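You operate a simulated robot arm through the tools that you are given. There is no shell and no other tool. Be economical: measure what you need, move in short steps, check, and stop when the job is done.

You are at the controls of a simulated robot arm. One attempt, no reset.

JOB
Glue the picture frame's corner, close it and clamp it till it sets.
Fine: glue stick back on the mat; lift the clamp once the glue has set.

The check looks at the end state, three seconds after you hand in, the way a careful person would. Anything else that was tipped, shoved, dropped, spilled or broken makes it a failure.

ROBOT AND FRAMES
A 6-joint arm with a two-finger parallel gripper, fixed in place. Base frame: the origin is at the foot of the arm, x ahead of it, y to its left, z up; the work surface is at about z = 780. Readings come in mm, rad, newtons and seconds.
With the tool pointing down near the work surface it reaches from about 320 to 740 mm from the base axis. Its first joint turns from -1.152 to 1.152 rad. Payload 2.45 kg.
The tool frame sits at the grasp point between the pads (the TCP): z along the fingers, y along the line on which they close. The tips reach 24 mm beyond it. Largest opening 68 mm; finger width 17, thickness 10; the body of the gripper, 40 by 70 mm, starts 41 mm behind the TCP.
Orientation is told as [roll, pitch, yaw] about the base's x, y, z axes, in that order, counted from this pose: with the fingers straight down and closing along the base's y, the tool's x points along the base's -x, its y along +y and its z along -z.

CONTROLS
- The arm moves only by the tool jog_arm. Its arguments are lists of equal length, an entry for each row: "travel": the shift along the base's x, y, z in mm, a list of three; "rot": the turn, a rotation vector about the base's x, y, z in rad, a list of three; "claw": the opening, from 0 (shut) to 1 (fully open). In form: {"travel": [[tx, ty, tz], ...], "rot": [[ax, ay, az], ...], "claw": [claw, ...]}. A call has 1 to 12 rows; each row shifts and turns the commanded pose from where the row before left it. Each row takes 0.2 s and may step no farther than 50 mm and 0.15 rad from the row before; otherwise, or with a gripper value out of range, the whole call is refused. A pose out of reach is approached as far as the arm can. The call stops where the force on the tool passes 90 N (or 10 N more than at its start, if that is more) or the arm is blocked; 0.2 s more then pass. Each finger travels about 108 mm/s and halts on what it meets, pressing with about 37 N; the grip force reading is that of the motor and also rises with nothing between the fingers. The clock runs only during rows and for 0.2 s after the last one: add rows that do not move to give the fingers time. The reply holds the time, the measured pose of the TCP, the force on the tool along the base axes, the opening and the grip force, in the units named above and with some noise.
- Cameras (640 x 400 px; columns grow to the right, rows downward): "scene" is fixed at [141.6, 434.8, 1419.4]; the picture's right is [-0.84, -0.55, 0.00], its down [-0.51, 0.78, -0.36] and it looks along [0.20, -0.30, -0.93] (base axes); focal length 214 px, centre (320, 200). "wrist" rides on the gripper at [84, 11, -75] in the tool frame; the picture's right is [-0.13, 0.99, 0.00], its down [-0.60, -0.08, -0.79] and it looks along [-0.79, -0.10, 0.61] (tool axes); focal length 251 px, centre (320, 200). There is no depth. A picture from a camera that has moved, and an enlarged one, comes with that camera's place and axes in the base frame and with its lens.
- capture(camera): a new picture of that camera. It takes no simulated time.
- zoom(camera, box): a new picture of the part [left, top, right, bottom] of that camera's present view, enlarged. It takes no simulated time.
- sign_off(): hands the job in; it is judged then, once.

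Go step by step. Nothing tells you positions but the pictures and the camera data: compare them with the known pose of the tool, close in by small moves and look again before you grip or let go. The budget is 120 turns and 64 pictures, counting those below and the enlarged ones. Unless the task says otherwise, let go and move clear before handing in, and close with one line.

The tools are called after "Request:" as a command line: name --argument value ..., lists and objects as JSON in quotes. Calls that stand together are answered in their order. jog_arm: Moves the arm, as the interface text tells. Its arguments: {"type":"object","properties":{"travel":{"type":"array"},"rot":{"type":"array"},"claw":{"type":"array"}},"required":["travel","rot","claw"]} The other tools are called the same way: capture (camera) takes a picture; zoom (camera, box) takes an enlarged picture of a part of a camera's view; sign_off () hands the job in.

At the start:

```text
time_s: 0.0
eef_pos: [394.1, 273.4, 1122.3]
ee_rot: [0.001, -0.001, 0.0]
ft_force: [-0.6, -0.3, -1.1]
width: 68.0
gripper_force: 0.1
```

scene: 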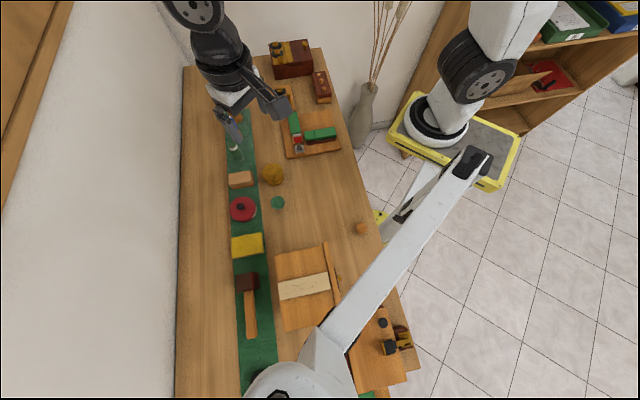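
wrist: 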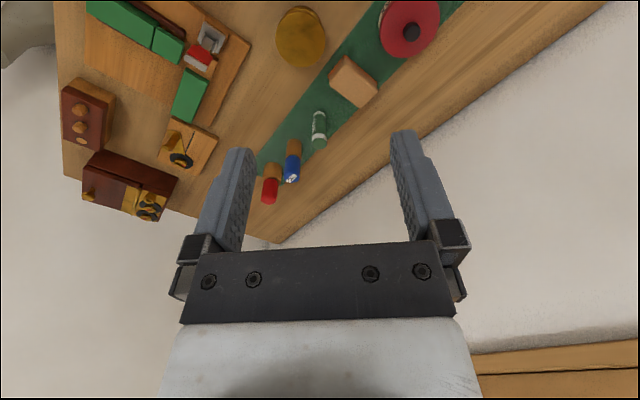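

I see a bench with a green mat holding tools, and a picture frame jig with green mouldings at the far end near a corner clamp. I'll enlarge both views to identify the glue stick, frame pieces and clamp.

Request:
zoom --camera "scene" --box '[220, 30, 380, 130]'

Request:
zoom --camera "scene" --box '[220, 80, 380, 180]'

Request:
zoom --camera "wrist" --box '[40, 0, 360, 200]'

```text
4.00 times, centred on (300, 80) of scene
camera zoom: at [141.6, 434.8, 1419.4], right [-0.84, -0.55, 0.0], down [-0.51, 0.78, -0.36], along [0.2, -0.3, -0.93], focal length 858 px, centre (400, 680)
```

zoom: 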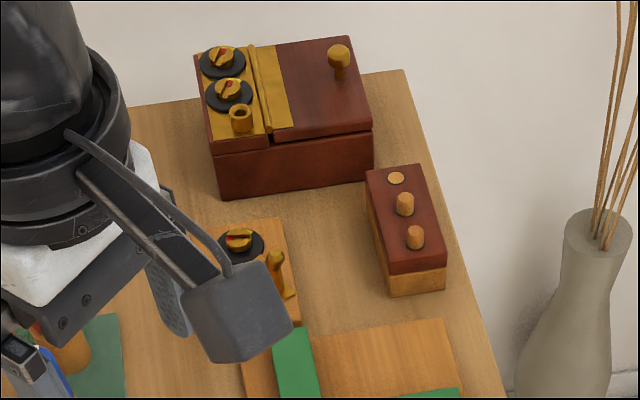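

```text
4.00 times, centred on (300, 130) of scene
camera zoom: at [141.6, 434.8, 1419.4], right [-0.84, -0.55, 0.0], down [-0.51, 0.78, -0.36], along [0.2, -0.3, -0.93], focal length 858 px, centre (400, 480)
```

zoom: 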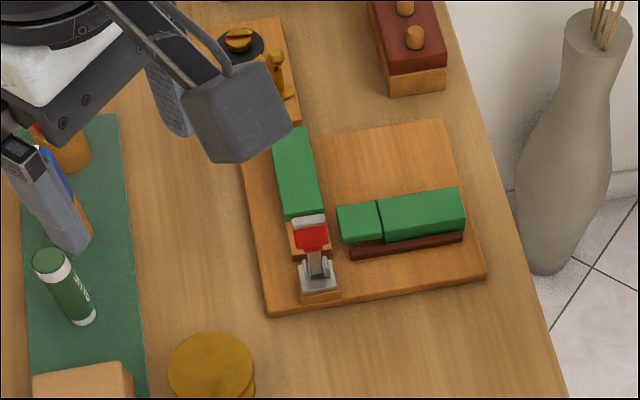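

```text
2.00 times, centred on (200, 100) of wrist
camera zoom: at [310.0, 283.5, 1198.0], right [0.13, 0.99, 0.0], down [0.6, -0.08, 0.79], along [0.79, -0.1, -0.61], focal length 503 px, centre (560, 400)
```

zoom: 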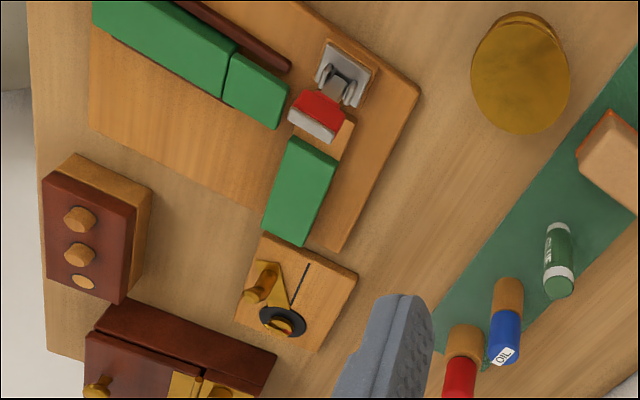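

The glue stick lies on the mat near (about) x 480, y 250, and the corner jig is near (470, 70). I'll bring the wrist camera in for a closer look at the jig.

Request:
jog_arm --travel '[[3, -36, -24], [3, -36, -24], [3, -36, -24], [3, -36, -24], [2, -36, -24], [2, -33, -22], [0, 0, 0]]' --rot '[[0, 0, 0], [0, 0, 0], [0, 0, 0], [0, 0, 0], [0, 0, 0], [0, 0, 0], [0, 0, 0]]' --claw '[1, 1, 1, 1, 1, 1, 1]'

Request:
capture --camera "wrist"

Request:
capture --camera "scene"

```text
time_s: 1.6
eef_pos: [410.0, 63.4, 978.9]
ee_rot: [0.002, -0.002, -0.001]
ft_force: [0.6, 0.3, -0.7]
width: 68.2
gripper_force: 0.1
```

```text
58 pictures are left
camera wrist: at [325.3, 72.4, 1055.6], right [0.13, 0.99, 0.0], down [0.6, -0.08, 0.79], along [0.79, -0.1, -0.61], focal length 251 px, centre (320, 200)
```

wrist: 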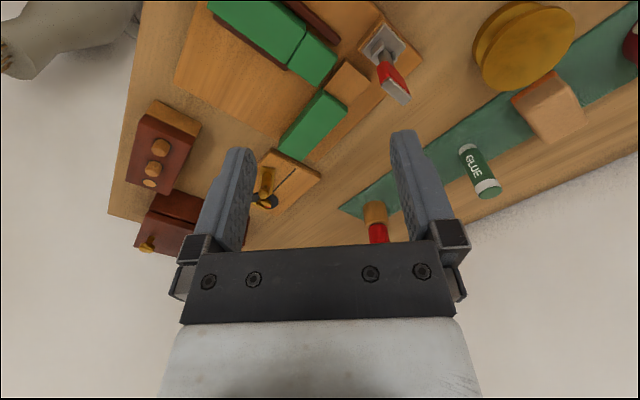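

```text
57 pictures are left
```

scene: 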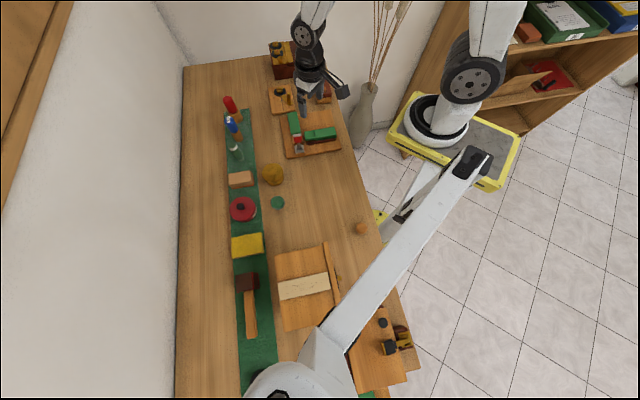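

Request:
zoom --camera "wrist" --box '[180, 0, 420, 150]'

Request:
zoom --camera "scene" --box '[264, 90, 360, 170]'

Request:
zoom --camera "scene" --box '[210, 80, 306, 160]'

```text
2.67 times, centred on (300, 75) of wrist
camera zoom: at [325.3, 72.4, 1055.6], right [0.13, 0.99, 0.0], down [0.6, -0.08, 0.79], along [0.79, -0.1, -0.61], focal length 670 px, centre (373, 533)
```

zoom: 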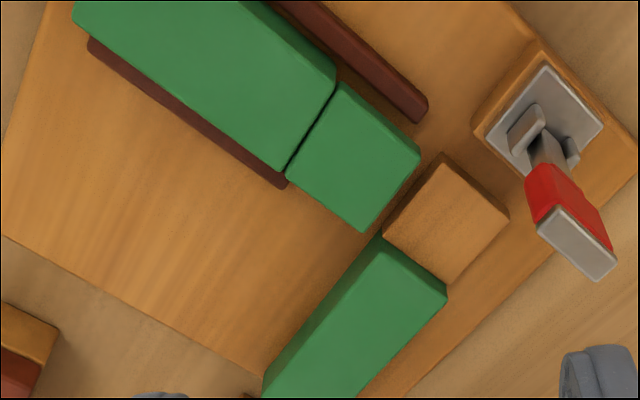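

```text
5.00 times, centred on (312, 130) of scene
camera zoom: at [141.6, 434.8, 1419.4], right [-0.84, -0.55, 0.0], down [-0.51, 0.78, -0.36], along [0.2, -0.3, -0.93], focal length 1072 px, centre (360, 550)
```

zoom: 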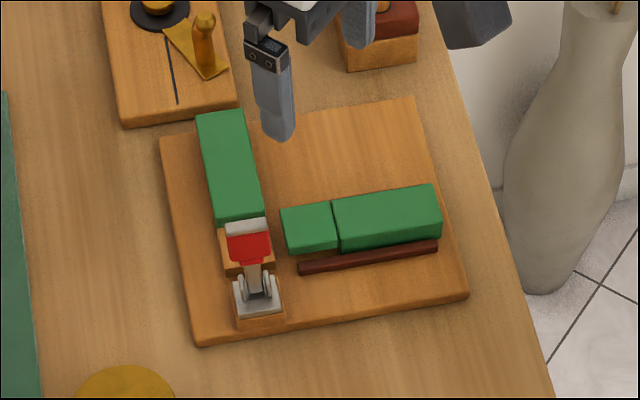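

```text
5.00 times, centred on (258, 120) of scene
camera zoom: at [141.6, 434.8, 1419.4], right [-0.84, -0.55, 0.0], down [-0.51, 0.78, -0.36], along [0.2, -0.3, -0.93], focal length 1072 px, centre (630, 600)
```

zoom: 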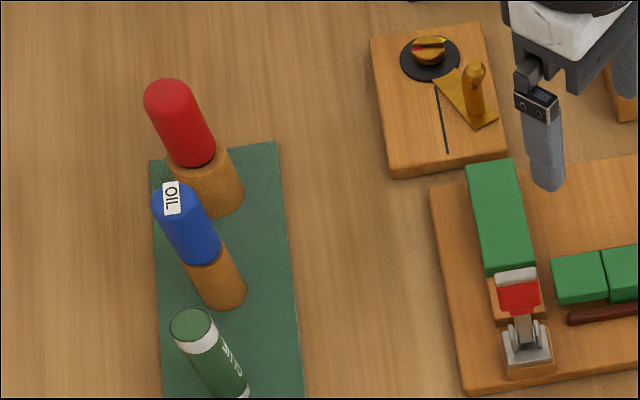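

The jig has a fixed rail with a bare lap step, a sliding rail between dark guides with a lap end, and an upright red-handled toggle clamp. The glue stick stands on the mat near (589, 254), so I'll go look at it close up.

Request:
jog_arm --travel '[[14, 38, -6], [14, 38, -6], [14, 38, -6], [14, 38, -6], [14, 39, -5], [0, 0, 0]]' --rot '[[0, 0, 0], [0, 0, 0], [0, 0, 0], [0, 0, 0], [0, 0, 0], [0, 0, 0]]' --claw '[1, 1, 1, 1, 1, 1]'

Request:
zoom --camera "wrist" --box '[200, 60, 440, 210]'

Request:
zoom --camera "scene" --box '[264, 90, 360, 170]'

```text
time_s: 3.0
eef_pos: [479.7, 249.4, 948.9]
ee_rot: [0.003, -0.002, -0.001]
ft_force: [0.4, 0.1, -0.2]
width: 68.3
gripper_force: 0.0
```

```text
2.67 times, centred on (320, 135) of wrist
camera zoom: at [395.4, 259.8, 1025.1], right [0.13, 0.99, 0.0], down [0.6, -0.08, 0.79], along [0.79, -0.1, -0.61], focal length 670 px, centre (320, 373)
```

zoom: 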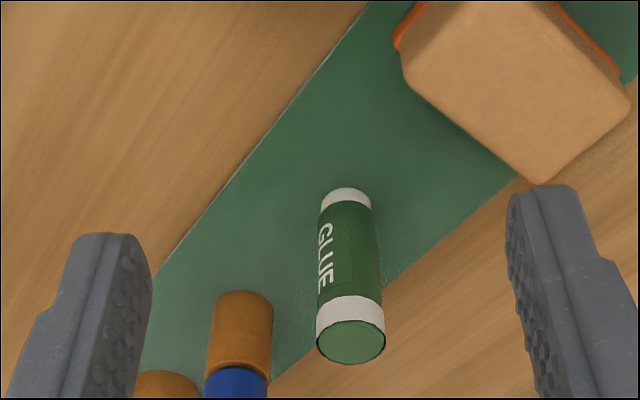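

```text
5.00 times, centred on (312, 130) of scene
camera zoom: at [141.5, 434.8, 1419.4], right [-0.84, -0.55, 0.0], down [-0.51, 0.78, -0.36], along [0.2, -0.3, -0.93], focal length 1072 px, centre (360, 550)
```

zoom: 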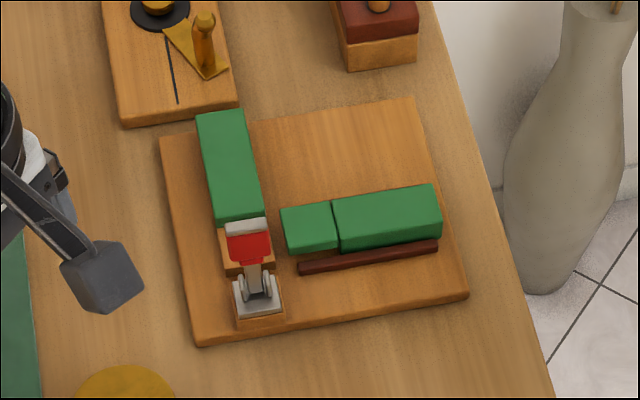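

The glue stick stands white tip down at about (589, 248), some 80 mm tall. I'll move above it with open fingers and check alignment before descending.

Request:
jog_arm --travel '[[37, 0, -10], [37, 0, -10], [35, -1, -10], [0, 0, -9], [0, 0, 0]]' --rot '[[0, 0, 0], [0, 0, 0], [0, 0, 0], [0, 0, 0], [0, 0, 0]]' --claw '[1, 1, 1, 1, 1]'

Request:
capture --camera "wrist"

Request:
zoom --camera "scene" --box '[190, 80, 286, 160]'

```text
time_s: 4.2
eef_pos: [591.3, 252.7, 911.0]
ee_rot: [0.002, 0.0, 0.001]
ft_force: [0.1, -0.1, -0.4]
width: 67.8
gripper_force: 0.0
```

```text
51 pictures are left
camera wrist: at [506.7, 261.8, 986.7], right [0.13, 0.99, 0.0], down [0.6, -0.08, 0.79], along [0.79, -0.1, -0.61], focal length 251 px, centre (320, 200)
```

wrist: 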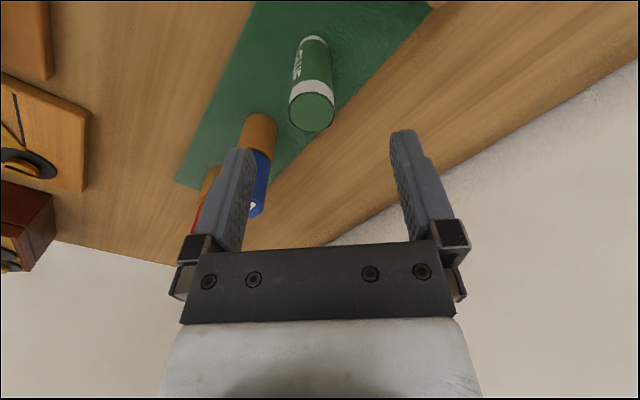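

```text
5.00 times, centred on (238, 120) of scene
camera zoom: at [141.6, 434.8, 1419.4], right [-0.84, -0.55, 0.0], down [-0.51, 0.78, -0.36], along [0.2, -0.3, -0.93], focal length 1072 px, centre (730, 600)
```

zoom: 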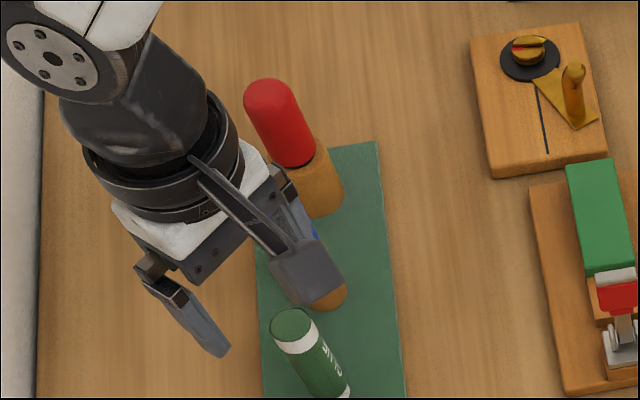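

The stick's top is about 4 mm nearer and 5 mm to the right of the tool. I'll shift and descend around it, then check.

Request:
jog_arm --travel '[[-3, -5, 0], [0, 0, -25], [0, 0, -25], [0, 0, -15], [0, 0, 0]]' --rot '[[0, 0, 0], [0, 0, 0], [0, 0, 0], [0, 0, 0], [0, 0, 0]]' --claw '[1, 1, 1, 1, 1]'

Request:
capture --camera "wrist"

```text
time_s: 5.4
eef_pos: [586.0, 246.6, 847.7]
ee_rot: [0.003, -0.002, -0.001]
ft_force: [-0.4, 0.5, -1.1]
width: 68.1
gripper_force: 0.0
```

```text
49 pictures are left
camera wrist: at [502.0, 255.9, 923.8], right [0.13, 0.99, 0.0], down [0.6, -0.08, 0.79], along [0.79, -0.1, -0.61], focal length 251 px, centre (320, 200)
```

wrist: 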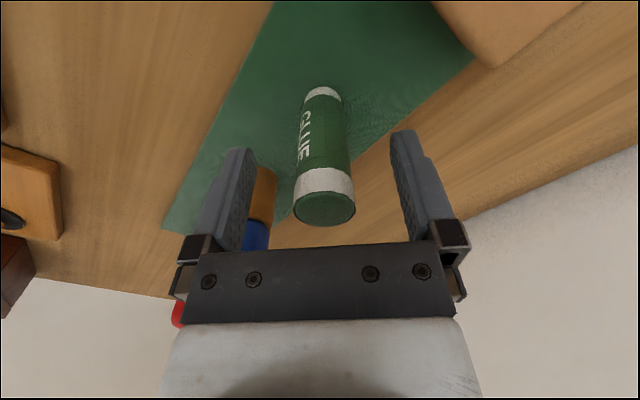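

The stick is centred between the fingers. I'll drop a few mm more and grip.

Request:
jog_arm --travel '[[0, 0, -6], [0, 0, 0], [0, 0, 0], [0, 0, 0], [0, 0, 0]]' --rot '[[0, 0, 0], [0, 0, 0], [0, 0, 0], [0, 0, 0], [0, 0, 0]]' --claw '[1, 0.25, 0.2, 0.2, 0.2]'

Request:
capture --camera "wrist"

```text
time_s: 6.6
eef_pos: [585.5, 244.7, 841.9]
ee_rot: [0.003, 0.0, -0.001]
ft_force: [-0.1, -0.2, 0.7]
width: 23.3
gripper_force: 37.3
```

```text
48 pictures are left
camera wrist: at [501.9, 255.8, 917.8], right [0.13, 0.99, 0.0], down [0.6, -0.08, 0.79], along [0.79, -0.1, -0.61], focal length 251 px, centre (320, 200)
```

wrist: 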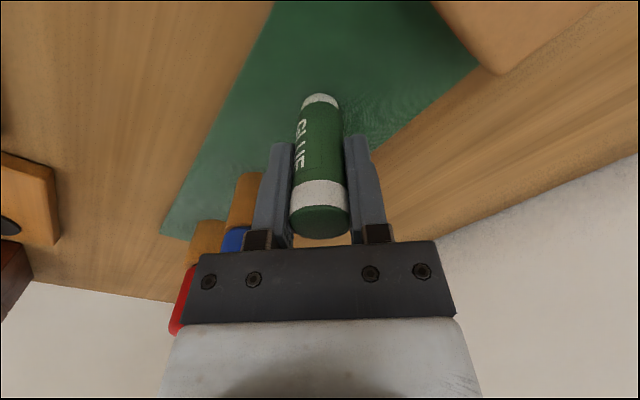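

The stick is held at 23.3 mm. I'll lift it, turn to align with the jig, and hover above the lap step.

Request:
jog_arm --travel '[[0, 0, 40], [0, 0, 40], [0, 0, 40], [-24.4, -32.2, 0], [-24.4, -32.2, 0], [-24.4, -32.2, 0], [-24.4, -32.2, 0], [-24.4, -32.2, 0], [0, 0, 0]]' --rot '[[0, 0, 0], [0, 0, 0], [0, 0, 0], [0, 0, -0.15], [0, 0, -0.15], [0, 0, -0.15], [0, 0, -0.15], [0, 0, -0.15], [0, 0, 0]]' --claw '[0.2, 0.2, 0.2, 0.2, 0.2, 0.2, 0.2, 0.2, 0.2]'

Request:
capture --camera "wrist"

Request:
zoom --camera "scene" --box '[264, 90, 360, 170]'

```text
time_s: 8.6
eef_pos: [460.5, 82.9, 962.2]
ee_rot: [0.002, -0.003, -0.753]
ft_force: [-0.8, 0.1, -0.3]
width: 23.4
gripper_force: 36.8
```

```text
47 pictures are left
camera wrist: at [407.7, 148.3, 1038.1], right [0.77, 0.64, 0.0], down [0.39, -0.47, 0.79], along [0.51, -0.61, -0.61], focal length 251 px, centre (320, 200)
```

wrist: 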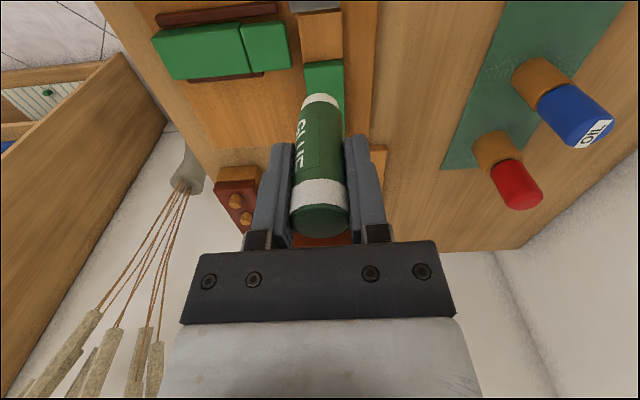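

```text
5.00 times, centred on (312, 130) of scene
camera zoom: at [141.6, 434.8, 1419.4], right [-0.84, -0.55, 0.0], down [-0.51, 0.78, -0.36], along [0.2, -0.3, -0.93], focal length 1072 px, centre (360, 550)
```

zoom: 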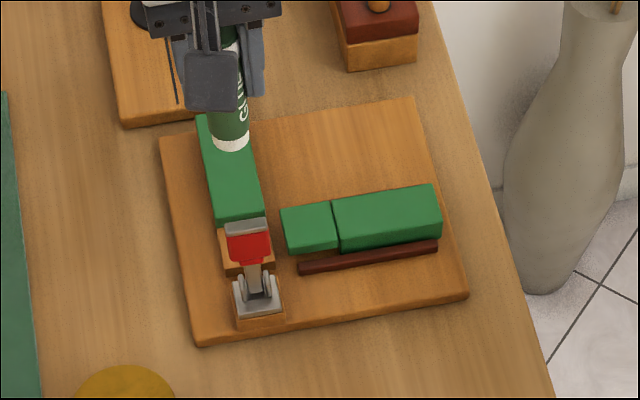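

Request:
zoom --camera "wrist" --box '[230, 0, 390, 100]'

Request:
zoom --camera "scene" --box '[288, 110, 336, 150]'

```text
4.00 times, centred on (310, 50) of wrist
camera zoom: at [407.7, 148.3, 1038.1], right [0.77, 0.64, 0.0], down [0.39, -0.47, 0.79], along [0.51, -0.61, -0.61], focal length 1006 px, centre (360, 800)
```

zoom: 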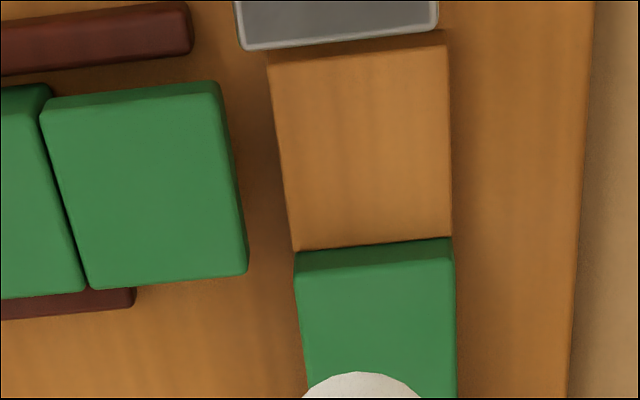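

```text
10.00 times, centred on (312, 130) of scene
camera zoom: at [141.6, 434.8, 1419.4], right [-0.84, -0.55, 0.0], down [-0.51, 0.78, -0.36], along [0.2, -0.3, -0.93], focal length 2145 px, centre (400, 900)
```

zoom: 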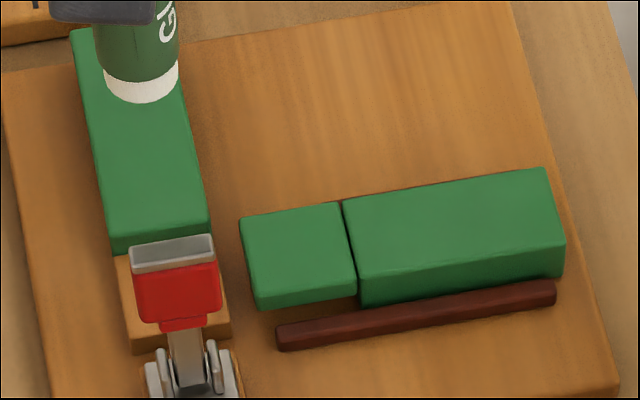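

The tool sits right above the step centre to within about 2 mm. I'll descend to just above the step and look.

Request:
jog_arm --travel '[[1, 0.5, -20], [0, 0, -20], [0, 0, -20], [0, 0, -20], [0, 0, -8], [0, 0, 0]]' --rot '[[0, 0, 0], [0, 0, 0], [0, 0, 0], [0, 0, 0], [0, 0, 0], [0, 0, 0]]' --claw '[0.2, 0.2, 0.2, 0.2, 0.2, 0.2]'

Request:
capture --camera "wrist"

Request:
zoom --camera "scene" --box '[288, 110, 336, 150]'

```text
time_s: 10.0
eef_pos: [465.5, 85.4, 872.8]
ee_rot: [0.003, -0.001, -0.751]
ft_force: [0.5, 0.2, -0.2]
width: 23.2
gripper_force: 37.0
```

```text
43 pictures are left
camera wrist: at [409.9, 150.7, 949.4], right [0.77, 0.64, 0.0], down [0.39, -0.47, 0.79], along [0.51, -0.61, -0.61], focal length 251 px, centre (320, 200)
```

wrist: 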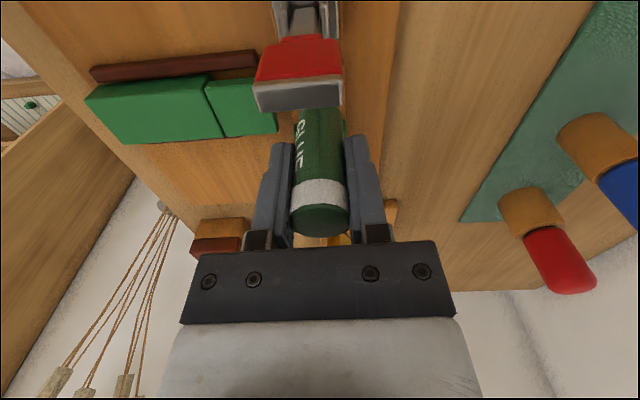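

```text
10.00 times, centred on (312, 130) of scene
camera zoom: at [141.6, 434.8, 1419.4], right [-0.84, -0.55, 0.0], down [-0.51, 0.78, -0.36], along [0.2, -0.3, -0.93], focal length 2145 px, centre (400, 900)
```

zoom: 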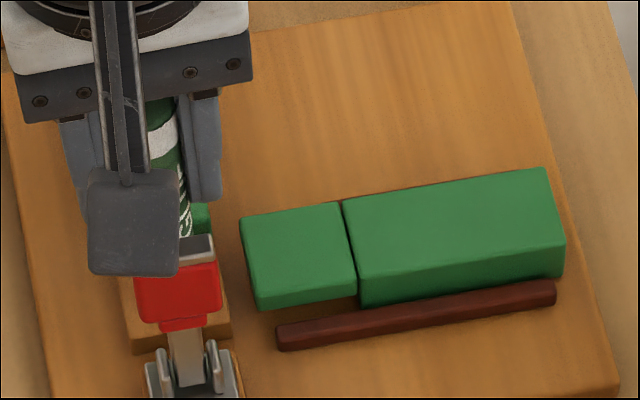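

The lever clears the stick and the gripper. I'll lower in small steps until the tip touches the step.

Request:
jog_arm --travel '[[0, 0, -4], [0, 0, -3], [0, 0, -2]]' --rot '[[0, 0, 0], [0, 0, 0], [0, 0, 0]]' --claw '[0.2, 0.2, 0.2]'

```text
time_s: 10.8
eef_pos: [465.0, 84.9, 864.3]
ee_rot: [0.002, 0.0, -0.75]
ft_force: [-0.2, -0.1, -1.3]
width: 23.2
gripper_force: 37.5
```

Request:
jog_arm --travel '[[0, 0, -2], [0, 0, -1]]' --rot '[[0, 0, 0], [0, 0, 0]]' --claw '[0.2, 0.2]'

```text
time_s: 11.4
eef_pos: [464.0, 84.9, 862.2]
ee_rot: [0.003, -0.003, -0.749]
ft_force: [0.3, -0.3, -0.4]
width: 23.3
gripper_force: 37.1
```

Request:
jog_arm --travel '[[0, 0, -1.5], [0, 0, -1.5]]' --rot '[[0, 0, 0], [0, 0, 0]]' --claw '[0.2, 0.2]'

```text
time_s: 12.0
eef_pos: [465.3, 85.3, 859.2]
ee_rot: [0.004, -0.001, -0.751]
ft_force: [-7.0, -5.1, 34.4]
width: 23.3
gripper_force: 37.0
```

Contact at about 34 N. I'll ease off slightly and rub the tip over the step in a small raster.

Request:
jog_arm --travel '[[0, 0, 0.6], [-4.4, 4.1, 0], [-5.4, -5.8, 0], [5.4, 5.8, 0], [5.4, 5.8, 0], [4.4, -4.1, 0], [-5.4, -5.8, 0], [-5.4, -5.8, 0], [4.4, -4.1, 0], [5.4, 5.8, 0], [5.4, 5.8, 0], [0, 0, 0]]' --rot '[[0, 0, 0], [0, 0, 0], [0, 0, 0], [0, 0, 0], [0, 0, 0], [0, 0, 0], [0, 0, 0], [0, 0, 0], [0, 0, 0], [0, 0, 0], [0, 0, 0], [0, 0, 0]]' --claw '[0.2, 0.2, 0.2, 0.2, 0.2, 0.2, 0.2, 0.2, 0.2, 0.2, 0.2, 0.2]'

Request:
capture --camera "wrist"

```text
time_s: 14.6
eef_pos: [473.1, 86.1, 857.9]
ee_rot: [-0.003, 0.001, -0.75]
ft_force: [-19.4, -0.1, 26.8]
width: 23.2
gripper_force: 37.2
```

```text
41 pictures are left
camera wrist: at [419.0, 150.3, 933.6], right [0.77, 0.64, 0.0], down [0.39, -0.47, 0.79], along [0.5, -0.61, -0.61], focal length 251 px, centre (320, 200)
```

wrist: 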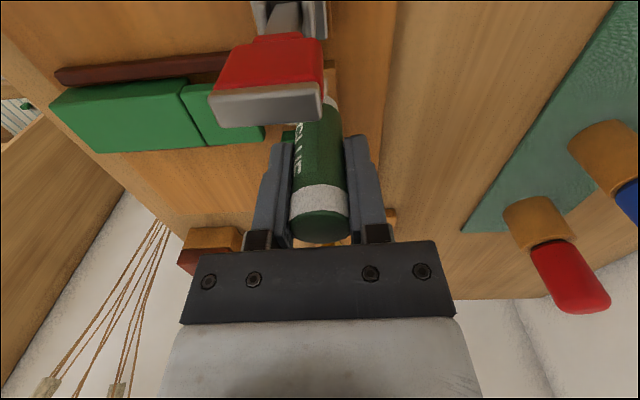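

The rubbing is done. I'll move back to centre, lift, and check the step for glue.

Request:
jog_arm --travel '[[-2.2, 2, 0], [-5.2, -5.6, 0], [0, 0, 10], [0, 0, 30], [0, 0, 40], [20, -20, 30], [0, 0, 0]]' --rot '[[0, 0, 0], [0, 0, 0], [0, 0, 0], [0, 0, 0], [0, 0, 0], [0, 0, 0], [0, 0, 0]]' --claw '[0.2, 0.2, 0.2, 0.2, 0.2, 0.2, 0.2]'

Request:
capture --camera "wrist"

Request:
zoom --camera "scene" --box '[288, 110, 336, 150]'

```text
time_s: 16.2
eef_pos: [487.9, 66.1, 969.5]
ee_rot: [0.002, -0.001, -0.75]
ft_force: [-0.6, 0.2, -0.7]
width: 23.2
gripper_force: 36.9
```

```text
40 pictures are left
camera wrist: at [433.8, 130.3, 1045.0], right [0.77, 0.64, 0.0], down [0.39, -0.47, 0.79], along [0.51, -0.61, -0.61], focal length 251 px, centre (320, 200)
```

wrist: 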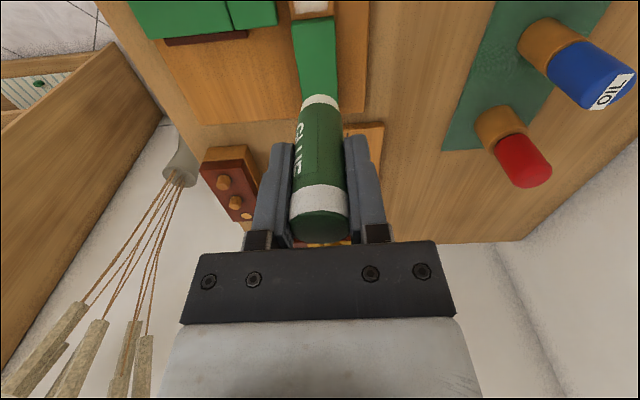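

```text
10.00 times, centred on (312, 130) of scene
camera zoom: at [141.6, 434.8, 1419.4], right [-0.84, -0.55, 0.0], down [-0.51, 0.78, -0.36], along [0.2, -0.3, -0.93], focal length 2145 px, centre (400, 900)
```

zoom: 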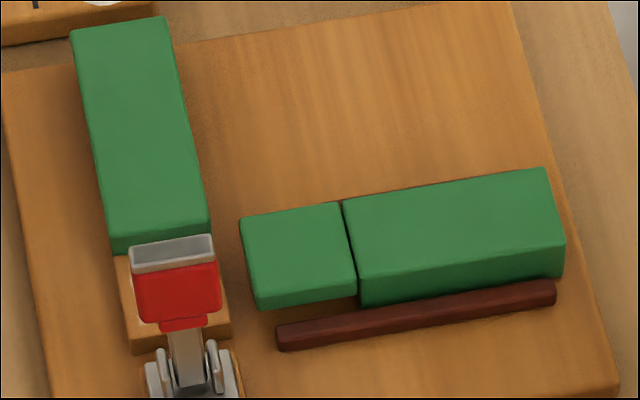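

Request:
zoom --camera "wrist" --box '[270, 0, 350, 50]'

```text
8.00 times, centred on (310, 25) of wrist
camera zoom: at [433.8, 130.3, 1045.0], right [0.77, 0.64, 0.0], down [0.39, -0.47, 0.79], along [0.51, -0.61, -0.61], focal length 2012 px, centre (400, 1600)
```

zoom: 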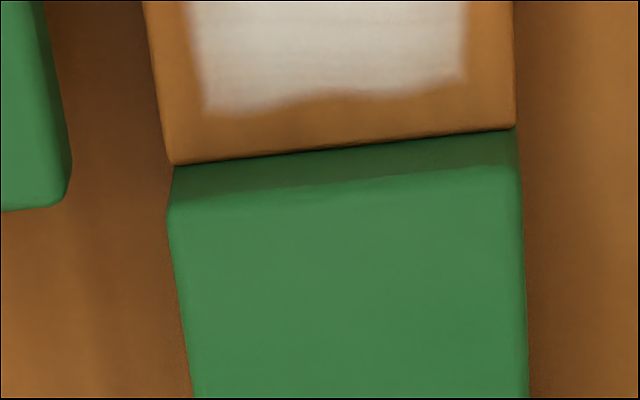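

Glue covers the step well. Now I'll return the stick to its place on the mat.

Request:
jog_arm --travel '[[19.7, 36.2, 0], [19.7, 36.2, 0], [19.7, 36.2, 0], [19.7, 36.2, 0], [19.7, 36.2, 0], [0, 0, -40], [0, 0, -40], [0, 0, 0]]' --rot '[[0, 0, 0.15], [0, 0, 0.15], [0, 0, 0.15], [0, 0, 0.15], [0, 0, 0.15], [0, 0, 0], [0, 0, 0], [0, 0, 0]]' --claw '[0.2, 0.2, 0.2, 0.2, 0.2, 0.2, 0.2, 0.2]'

Request:
capture --camera "wrist"

```text
time_s: 18.0
eef_pos: [585.6, 246.6, 889.8]
ee_rot: [0.003, -0.001, 0.0]
ft_force: [0.5, -0.2, -0.6]
width: 23.0
gripper_force: 36.9
```

```text
37 pictures are left
camera wrist: at [502.4, 255.8, 965.6], right [0.13, 0.99, 0.0], down [0.6, -0.08, 0.79], along [0.79, -0.1, -0.61], focal length 251 px, centre (320, 200)
```

wrist: 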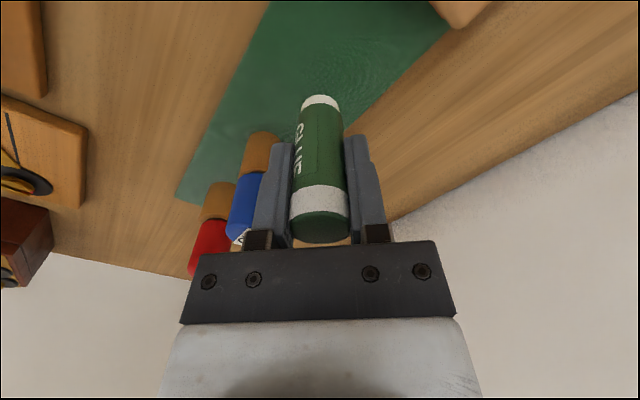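

Over the original spot. I'll lower until touch.

Request:
jog_arm --travel '[[0, 0, -25], [0, 0, -18], [0, 0, -3], [0, 0, 0]]' --rot '[[0, 0, 0], [0, 0, 0], [0, 0, 0], [0, 0, 0]]' --claw '[0.2, 0.2, 0.2, 0.2]'

```text
time_s: 19.0
eef_pos: [587.5, 245.0, 844.0]
ee_rot: [0.003, -0.002, 0.0]
ft_force: [0.7, -0.4, 0.1]
width: 23.2
gripper_force: 36.9
```

Request:
jog_arm --travel '[[0, 0, -1.5], [0, 0, -1], [0, 0, 0]]' --rot '[[0, 0, 0], [0, 0, 0], [0, 0, 0]]' --claw '[0.2, 0.2, 0.2]'

```text
time_s: 19.8
eef_pos: [586.5, 244.2, 839.3]
ee_rot: [0.002, -0.003, 0.001]
ft_force: [0.8, 0.2, -0.7]
width: 23.2
gripper_force: 37.3
```

Request:
jog_arm --travel '[[0, 0, -1], [0, 0, -0.5]]' --rot '[[0, 0, 0], [0, 0, 0]]' --claw '[0.2, 0.2]'

```text
time_s: 20.4
eef_pos: [587.0, 245.4, 838.9]
ee_rot: [0.002, -0.002, -0.001]
ft_force: [-1.7, -0.7, 6.0]
width: 23.1
gripper_force: 37.2
```

Light contact with the mat (6 N). I'll open and rise clear.

Request:
jog_arm --travel '[[0, 0, 0], [0, 0, 0], [0, 0, 0], [0, 0, 25], [0, 0, 40], [0, 0, 40], [0, 0, 0]]' --rot '[[0, 0, 0], [0, 0, 0], [0, 0, 0], [0, 0, 0], [0, 0, 0], [0, 0, 0], [0, 0, 0]]' --claw '[0.6, 1, 1, 1, 1, 1, 1]'

Request:
capture --camera "wrist"

```text
time_s: 22.0
eef_pos: [583.4, 241.2, 944.3]
ee_rot: [0.002, 0.0, 0.0]
ft_force: [-0.6, 0.2, -0.1]
width: 67.8
gripper_force: 0.1
```

```text
36 pictures are left
camera wrist: at [499.1, 252.0, 1020.3], right [0.13, 0.99, 0.0], down [0.6, -0.08, 0.79], along [0.79, -0.1, -0.61], focal length 251 px, centre (320, 200)
```

wrist: 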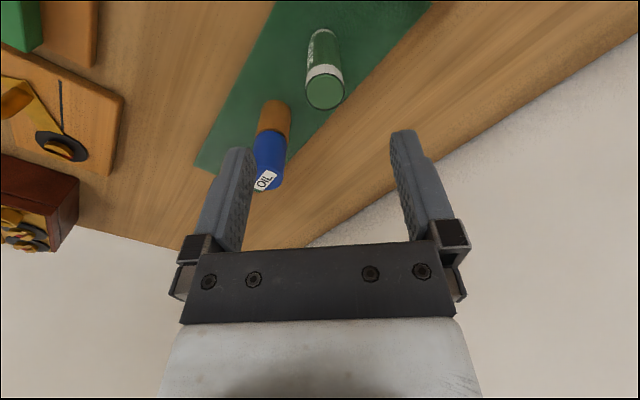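

The stick stands on the mat again. Next I'll turn the gripper to straddle the sliding rail and hover above it.

Request:
jog_arm --travel '[[-26, -32, 0], [-26, -32, 0], [-26, -32, 0], [-26, -32, 0], [-26, -32, 0], [-26, -32, 0], [-25, -33, 0], [0, 0, 0]]' --rot '[[0, 0, 0.117], [0, 0, 0.117], [0, 0, 0.117], [0, 0, 0.117], [0, 0, 0.117], [0, 0, 0.117], [0, 0, 0.118], [0, 0, 0]]' --claw '[1, 1, 1, 1, 1, 1, 1, 1]'

Request:
capture --camera "wrist"

Request:
zoom --camera "scene" --box '[264, 80, 360, 160]'

```text
time_s: 23.8
eef_pos: [404.6, 17.0, 941.0]
ee_rot: [0.003, -0.002, 0.82]
ft_force: [0.0, 0.7, 0.3]
width: 68.0
gripper_force: 0.1
```

```text
35 pictures are left
camera wrist: at [339.0, -38.2, 1017.2], right [-0.64, 0.77, 0.0], down [0.47, 0.39, 0.79], along [0.61, 0.51, -0.61], focal length 251 px, centre (320, 200)
```

wrist: 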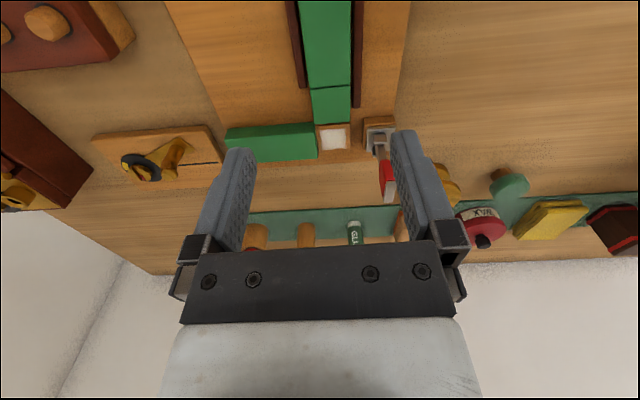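

```text
5.00 times, centred on (312, 120) of scene
camera zoom: at [141.5, 434.8, 1419.4], right [-0.84, -0.55, 0.0], down [-0.51, 0.78, -0.36], along [0.2, -0.3, -0.93], focal length 1072 px, centre (360, 600)
```

zoom: 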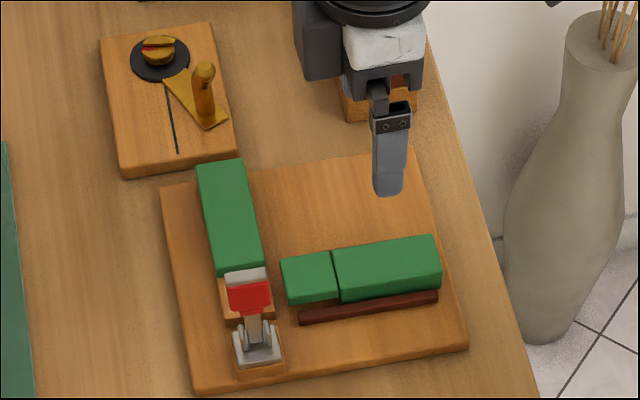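

Request:
zoom --camera "wrist" --box '[240, 0, 440, 160]'

```text
2.50 times, centred on (340, 80) of wrist
camera zoom: at [339.0, -38.2, 1017.2], right [-0.64, 0.77, 0.0], down [0.47, 0.39, 0.79], along [0.61, 0.51, -0.61], focal length 629 px, centre (270, 500)
```

zoom: 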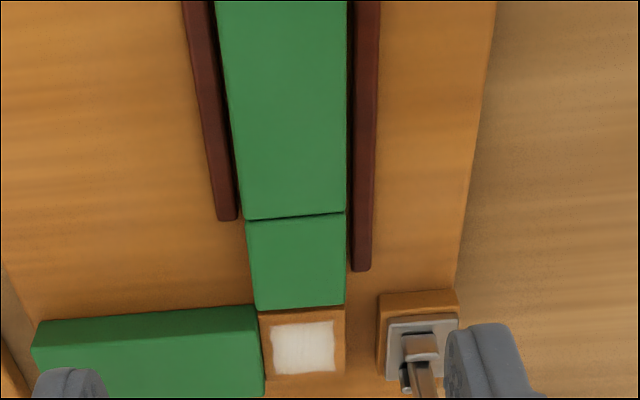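

The glue patch and rail are clear; the rail runs at 45° with its centreline about 5 mm off the tool. I'll correct and descend so the fingertips straddle the rail above the dark guides.

Request:
jog_arm --travel '[[-3.8, 3.8, 0], [0, 0, -40], [0, 0, -40], [0, 0, -22], [0, 0, 0]]' --rot '[[0, 0, -0.035], [0, 0, 0], [0, 0, 0], [0, 0, 0], [0, 0, 0]]' --claw '[1, 1, 1, 1, 1]'

Request:
capture --camera "wrist"

Request:
zoom --camera "scene" --box '[288, 100, 348, 150]'

```text
time_s: 25.0
eef_pos: [399.4, 23.8, 839.6]
ee_rot: [0.002, -0.001, 0.786]
ft_force: [-0.5, -0.4, 0.1]
width: 68.0
gripper_force: 0.1
```

```text
32 pictures are left
camera wrist: at [332.0, -28.8, 916.1], right [-0.61, 0.79, 0.0], down [0.48, 0.37, 0.79], along [0.63, 0.48, -0.61], focal length 251 px, centre (320, 200)
```

wrist: 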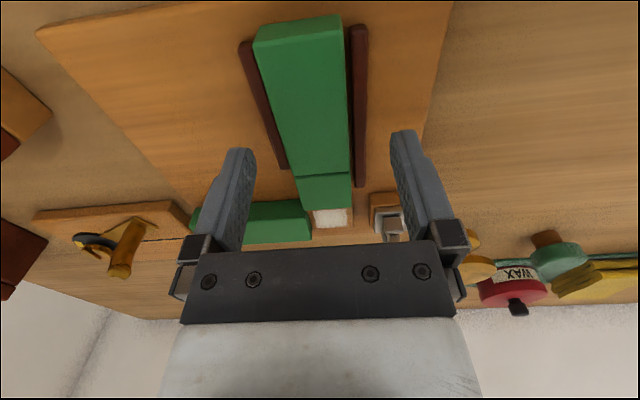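

```text
8.00 times, centred on (318, 125) of scene
camera zoom: at [141.6, 434.8, 1419.4], right [-0.84, -0.55, 0.0], down [-0.51, 0.78, -0.36], along [0.2, -0.3, -0.93], focal length 1716 px, centre (336, 800)
```

zoom: 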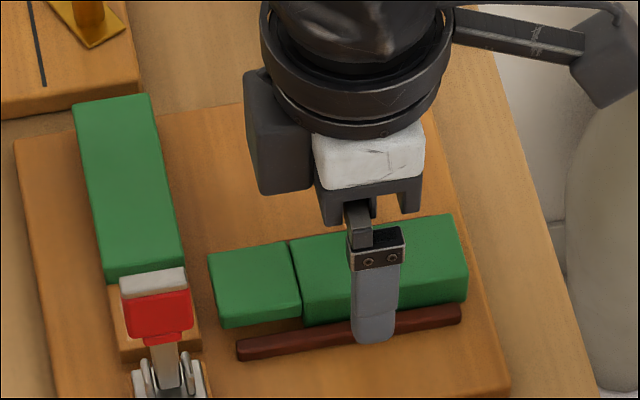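

Nearly aligned (about 2 mm off across the rail). I'll shift, lower 11 mm and close gently on the rail.

Request:
jog_arm --travel '[[1.3, -1.3, 0], [0, 0, -6], [0, 0, -5], [0, 0, 0], [0, 0, 0], [0, 0, 0]]' --rot '[[0, 0, 0], [0, 0, 0], [0, 0, 0], [0, 0, 0], [0, 0, 0], [0, 0, 0]]' --claw '[1, 1, 1, 0.7, 0.45, 0.45]'

Request:
capture --camera "wrist"

Request:
zoom --camera "scene" --box '[288, 100, 348, 150]'

```text
time_s: 26.4
eef_pos: [400.6, 22.0, 829.6]
ee_rot: [0.002, -0.001, 0.786]
ft_force: [-2.2, 6.6, -2.3]
width: 34.4
gripper_force: 45.8
```

```text
30 pictures are left
camera wrist: at [333.6, -30.8, 906.2], right [-0.61, 0.79, 0.0], down [0.48, 0.37, 0.79], along [0.63, 0.48, -0.61], focal length 251 px, centre (320, 200)
```

wrist: 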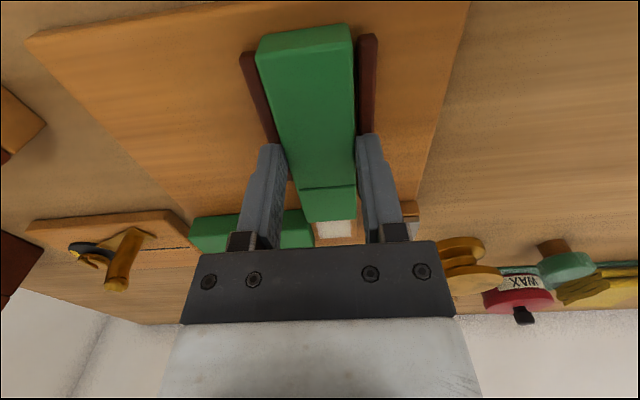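

```text
8.00 times, centred on (318, 125) of scene
camera zoom: at [141.5, 434.9, 1419.3], right [-0.84, -0.55, 0.0], down [-0.51, 0.78, -0.36], along [0.2, -0.3, -0.93], focal length 1716 px, centre (336, 800)
```

zoom: 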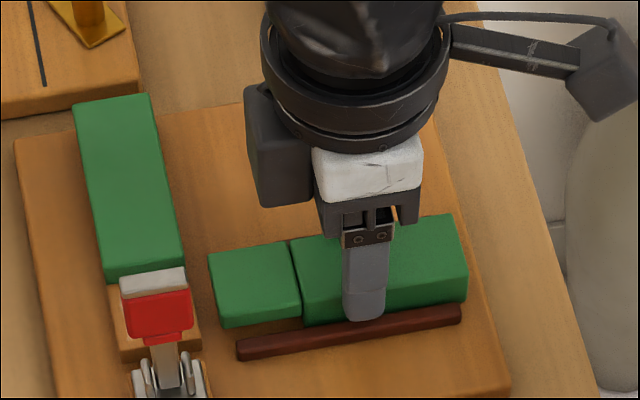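

The rail is held at 34.4 mm. I'll slide it towards the corner in steps.

Request:
jog_arm --travel '[[4, 4, 0], [5, 5, 0], [5, 5, 0], [5, 5, 0], [4, 4, 0], [0, 0, 0]]' --rot '[[0, 0, 0], [0, 0, 0], [0, 0, 0], [0, 0, 0], [0, 0, 0], [0, 0, 0]]' --claw '[0.45, 0.45, 0.45, 0.45, 0.45, 0.45]'

Request:
zoom --camera "scene" --box '[288, 100, 348, 150]'

```text
time_s: 27.8
eef_pos: [424.4, 44.3, 830.0]
ee_rot: [0.003, 0.001, 0.785]
ft_force: [-17.1, 16.4, 20.1]
width: 34.4
gripper_force: 44.9
```

```text
8.00 times, centred on (318, 125) of scene
camera zoom: at [140.9, 435.2, 1419.3], right [-0.84, -0.55, 0.0], down [-0.51, 0.78, -0.36], along [0.2, -0.3, -0.93], focal length 1716 px, centre (336, 800)
```

zoom: 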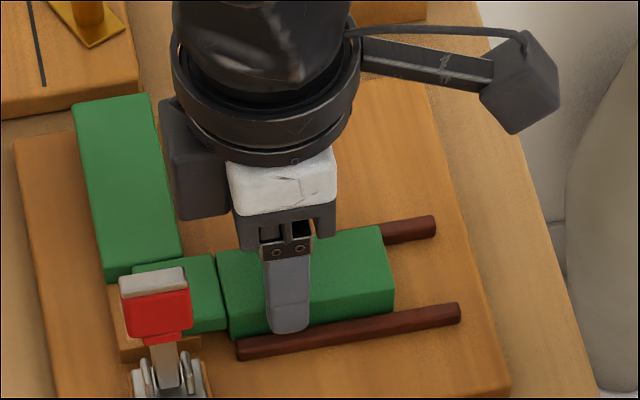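

Sliding well with some side load. I'll ease sideways by 1 mm and continue the last ~10 mm gently.

Request:
jog_arm --travel '[[-0.8, 0.8, 0.4], [2, 2, 0], [2, 2, 0], [0, 0, 0]]' --rot '[[0, 0, 0], [0, 0, 0], [0, 0, 0], [0, 0, 0]]' --claw '[0.45, 0.45, 0.45, 0.45]'

Request:
capture --camera "wrist"

Request:
zoom --camera "scene" --box '[288, 105, 336, 145]'

```text
time_s: 28.8
eef_pos: [428.2, 49.1, 830.5]
ee_rot: [0.005, 0.002, 0.783]
ft_force: [-9.4, 7.4, -36.7]
width: 34.2
gripper_force: 45.1
```

```text
27 pictures are left
camera wrist: at [361.7, -3.0, 906.4], right [-0.61, 0.79, 0.0], down [0.49, 0.37, 0.79], along [0.63, 0.48, -0.61], focal length 251 px, centre (320, 200)
```

wrist: 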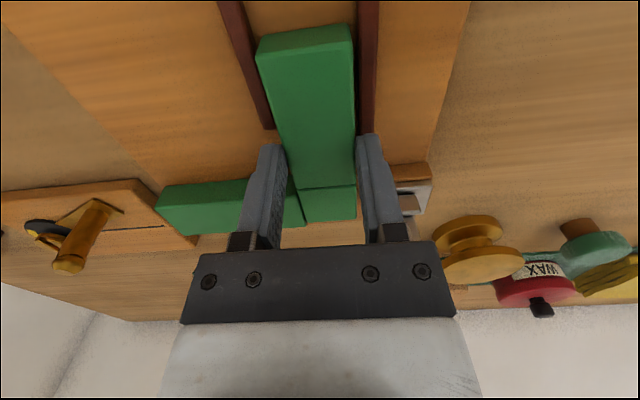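

```text
10.00 times, centred on (312, 125) of scene
camera zoom: at [141.8, 435.0, 1419.3], right [-0.84, -0.55, 0.0], down [-0.51, 0.78, -0.36], along [0.2, -0.3, -0.93], focal length 2145 px, centre (400, 950)
```

zoom: 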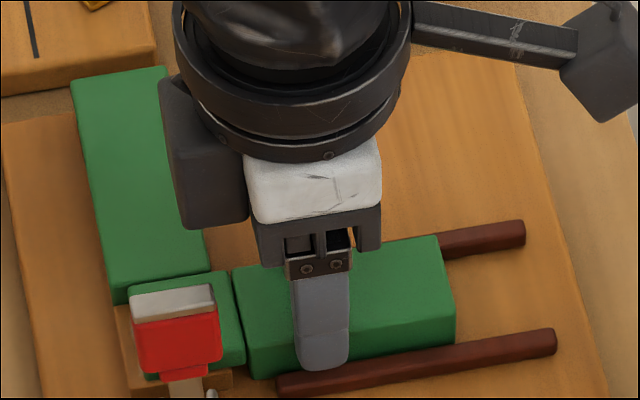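

Only a few mm remain. I'll undo a bit of the lift and move on in 1.4 mm steps.

Request:
jog_arm --travel '[[-0.3, 0.3, -0.3], [1, 1, 0], [1, 1, 0], [0, 0, 0]]' --rot '[[0, 0, 0], [0, 0, 0], [0, 0, 0], [0, 0, 0]]' --claw '[0.45, 0.45, 0.45, 0.45]'

Request:
zoom --camera "scene" --box '[288, 105, 336, 145]'

```text
time_s: 29.8
eef_pos: [430.7, 51.9, 830.4]
ee_rot: [0.003, 0.002, 0.784]
ft_force: [-3.5, 2.1, -38.7]
width: 34.5
gripper_force: 45.3
```

```text
10.00 times, centred on (312, 125) of scene
camera zoom: at [142.0, 434.9, 1419.3], right [-0.84, -0.55, 0.0], down [-0.51, 0.78, -0.36], along [0.2, -0.3, -0.93], focal length 2145 px, centre (400, 950)
```

zoom: 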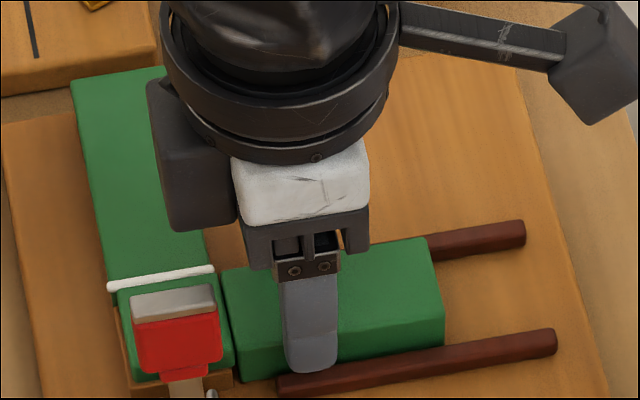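

Glue is squeezing out at the seam, so the joint is meeting; the tongue edge is still about 2–3 mm short of flush. A bit further, watching the force.

Request:
jog_arm --travel '[[0.8, 0.8, 0], [0.8, 0.8, 0], [0, 0, 0]]' --rot '[[0, 0, 0], [0, 0, 0], [0, 0, 0]]' --claw '[0.45, 0.45, 0.45]'

Request:
zoom --camera "scene" --box '[288, 105, 336, 145]'

```text
time_s: 30.6
eef_pos: [432.3, 54.1, 831.0]
ee_rot: [0.0, 0.0, 0.783]
ft_force: [-6.0, -1.6, -28.7]
width: 34.1
gripper_force: 45.5
```

```text
10.00 times, centred on (312, 125) of scene
camera zoom: at [141.8, 434.8, 1419.3], right [-0.84, -0.55, 0.0], down [-0.51, 0.78, -0.36], along [0.2, -0.3, -0.93], focal length 2145 px, centre (400, 950)
```

zoom: 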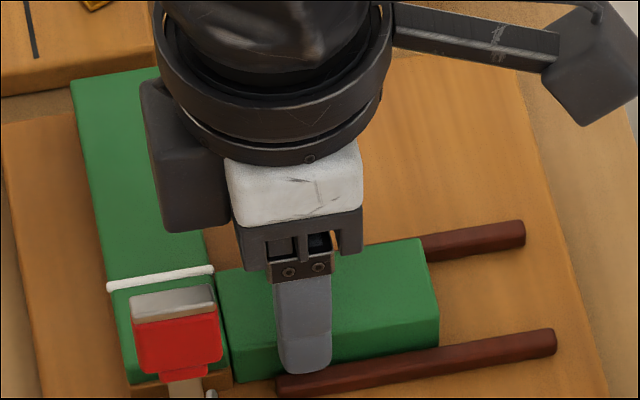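

Request:
jog_arm --travel '[[0.7, 0.7, 0], [0.7, 0.7, 0], [0, 0, 0]]' --rot '[[0, 0, 0], [0, 0, 0], [0, 0, 0]]' --claw '[0.45, 0.45, 0.45]'

Request:
zoom --camera "scene" --box '[288, 105, 336, 145]'

```text
time_s: 31.4
eef_pos: [432.9, 54.0, 830.8]
ee_rot: [0.003, 0.0, 0.782]
ft_force: [-10.9, -29.4, 11.8]
width: 34.1
gripper_force: 44.9
```

```text
10.00 times, centred on (312, 125) of scene
camera zoom: at [141.2, 434.1, 1419.6], right [-0.84, -0.55, 0.0], down [-0.51, 0.78, -0.36], along [0.2, -0.3, -0.93], focal length 2145 px, centre (400, 950)
```

zoom: 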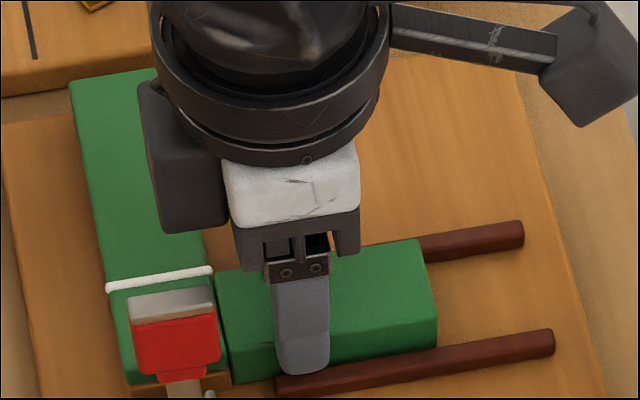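

A firm stop at ~30 N along the slide with glue squeezed out: the joint is closed. I'll open slightly, rise clear and look at the clamp lever from the side.

Request:
jog_arm --travel '[[-0.4, -0.4, 0], [0, 0, 0], [0, 0, 0], [0, 0, 25], [0, 0, 40], [-15, -15, 35], [0, 0, 0]]' --rot '[[0, 0, 0], [0, 0, 0], [0, 0, 0], [0, 0, 0], [0, 0, 0], [0, 0, 0], [0, 0, 0]]' --claw '[0.45, 0.7, 0.7, 0.7, 0.7, 0.7, 0]'

Request:
capture --camera "wrist"

Request:
zoom --camera "scene" --box '[276, 105, 348, 165]'

```text
time_s: 33.0
eef_pos: [419.8, 38.0, 935.4]
ee_rot: [0.002, -0.001, 0.783]
ft_force: [1.1, 0.0, 0.4]
width: 0.0
gripper_force: 23.2
```

```text
22 pictures are left
camera wrist: at [352.8, -15.2, 1011.3], right [-0.61, 0.79, 0.0], down [0.48, 0.37, 0.79], along [0.63, 0.48, -0.61], focal length 251 px, centre (320, 200)
```

wrist: 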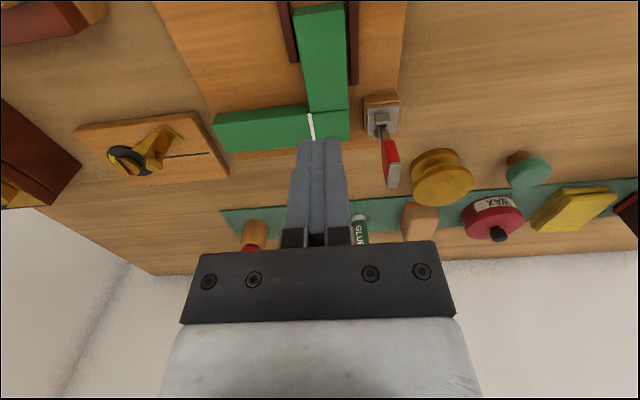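

```text
6.67 times, centred on (312, 135) of scene
camera zoom: at [141.5, 434.8, 1419.4], right [-0.84, -0.55, 0.0], down [-0.51, 0.78, -0.36], along [0.2, -0.3, -0.93], focal length 1430 px, centre (373, 633)
```

zoom: 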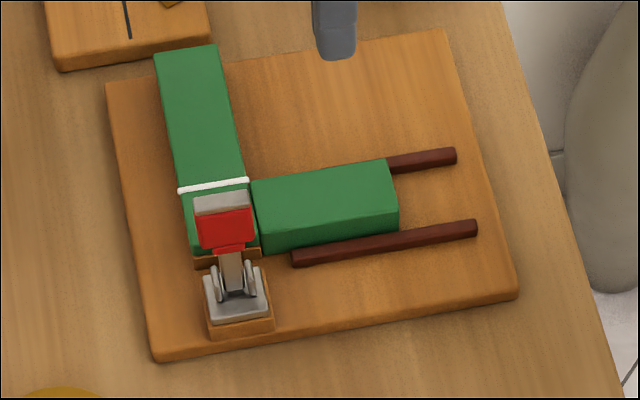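

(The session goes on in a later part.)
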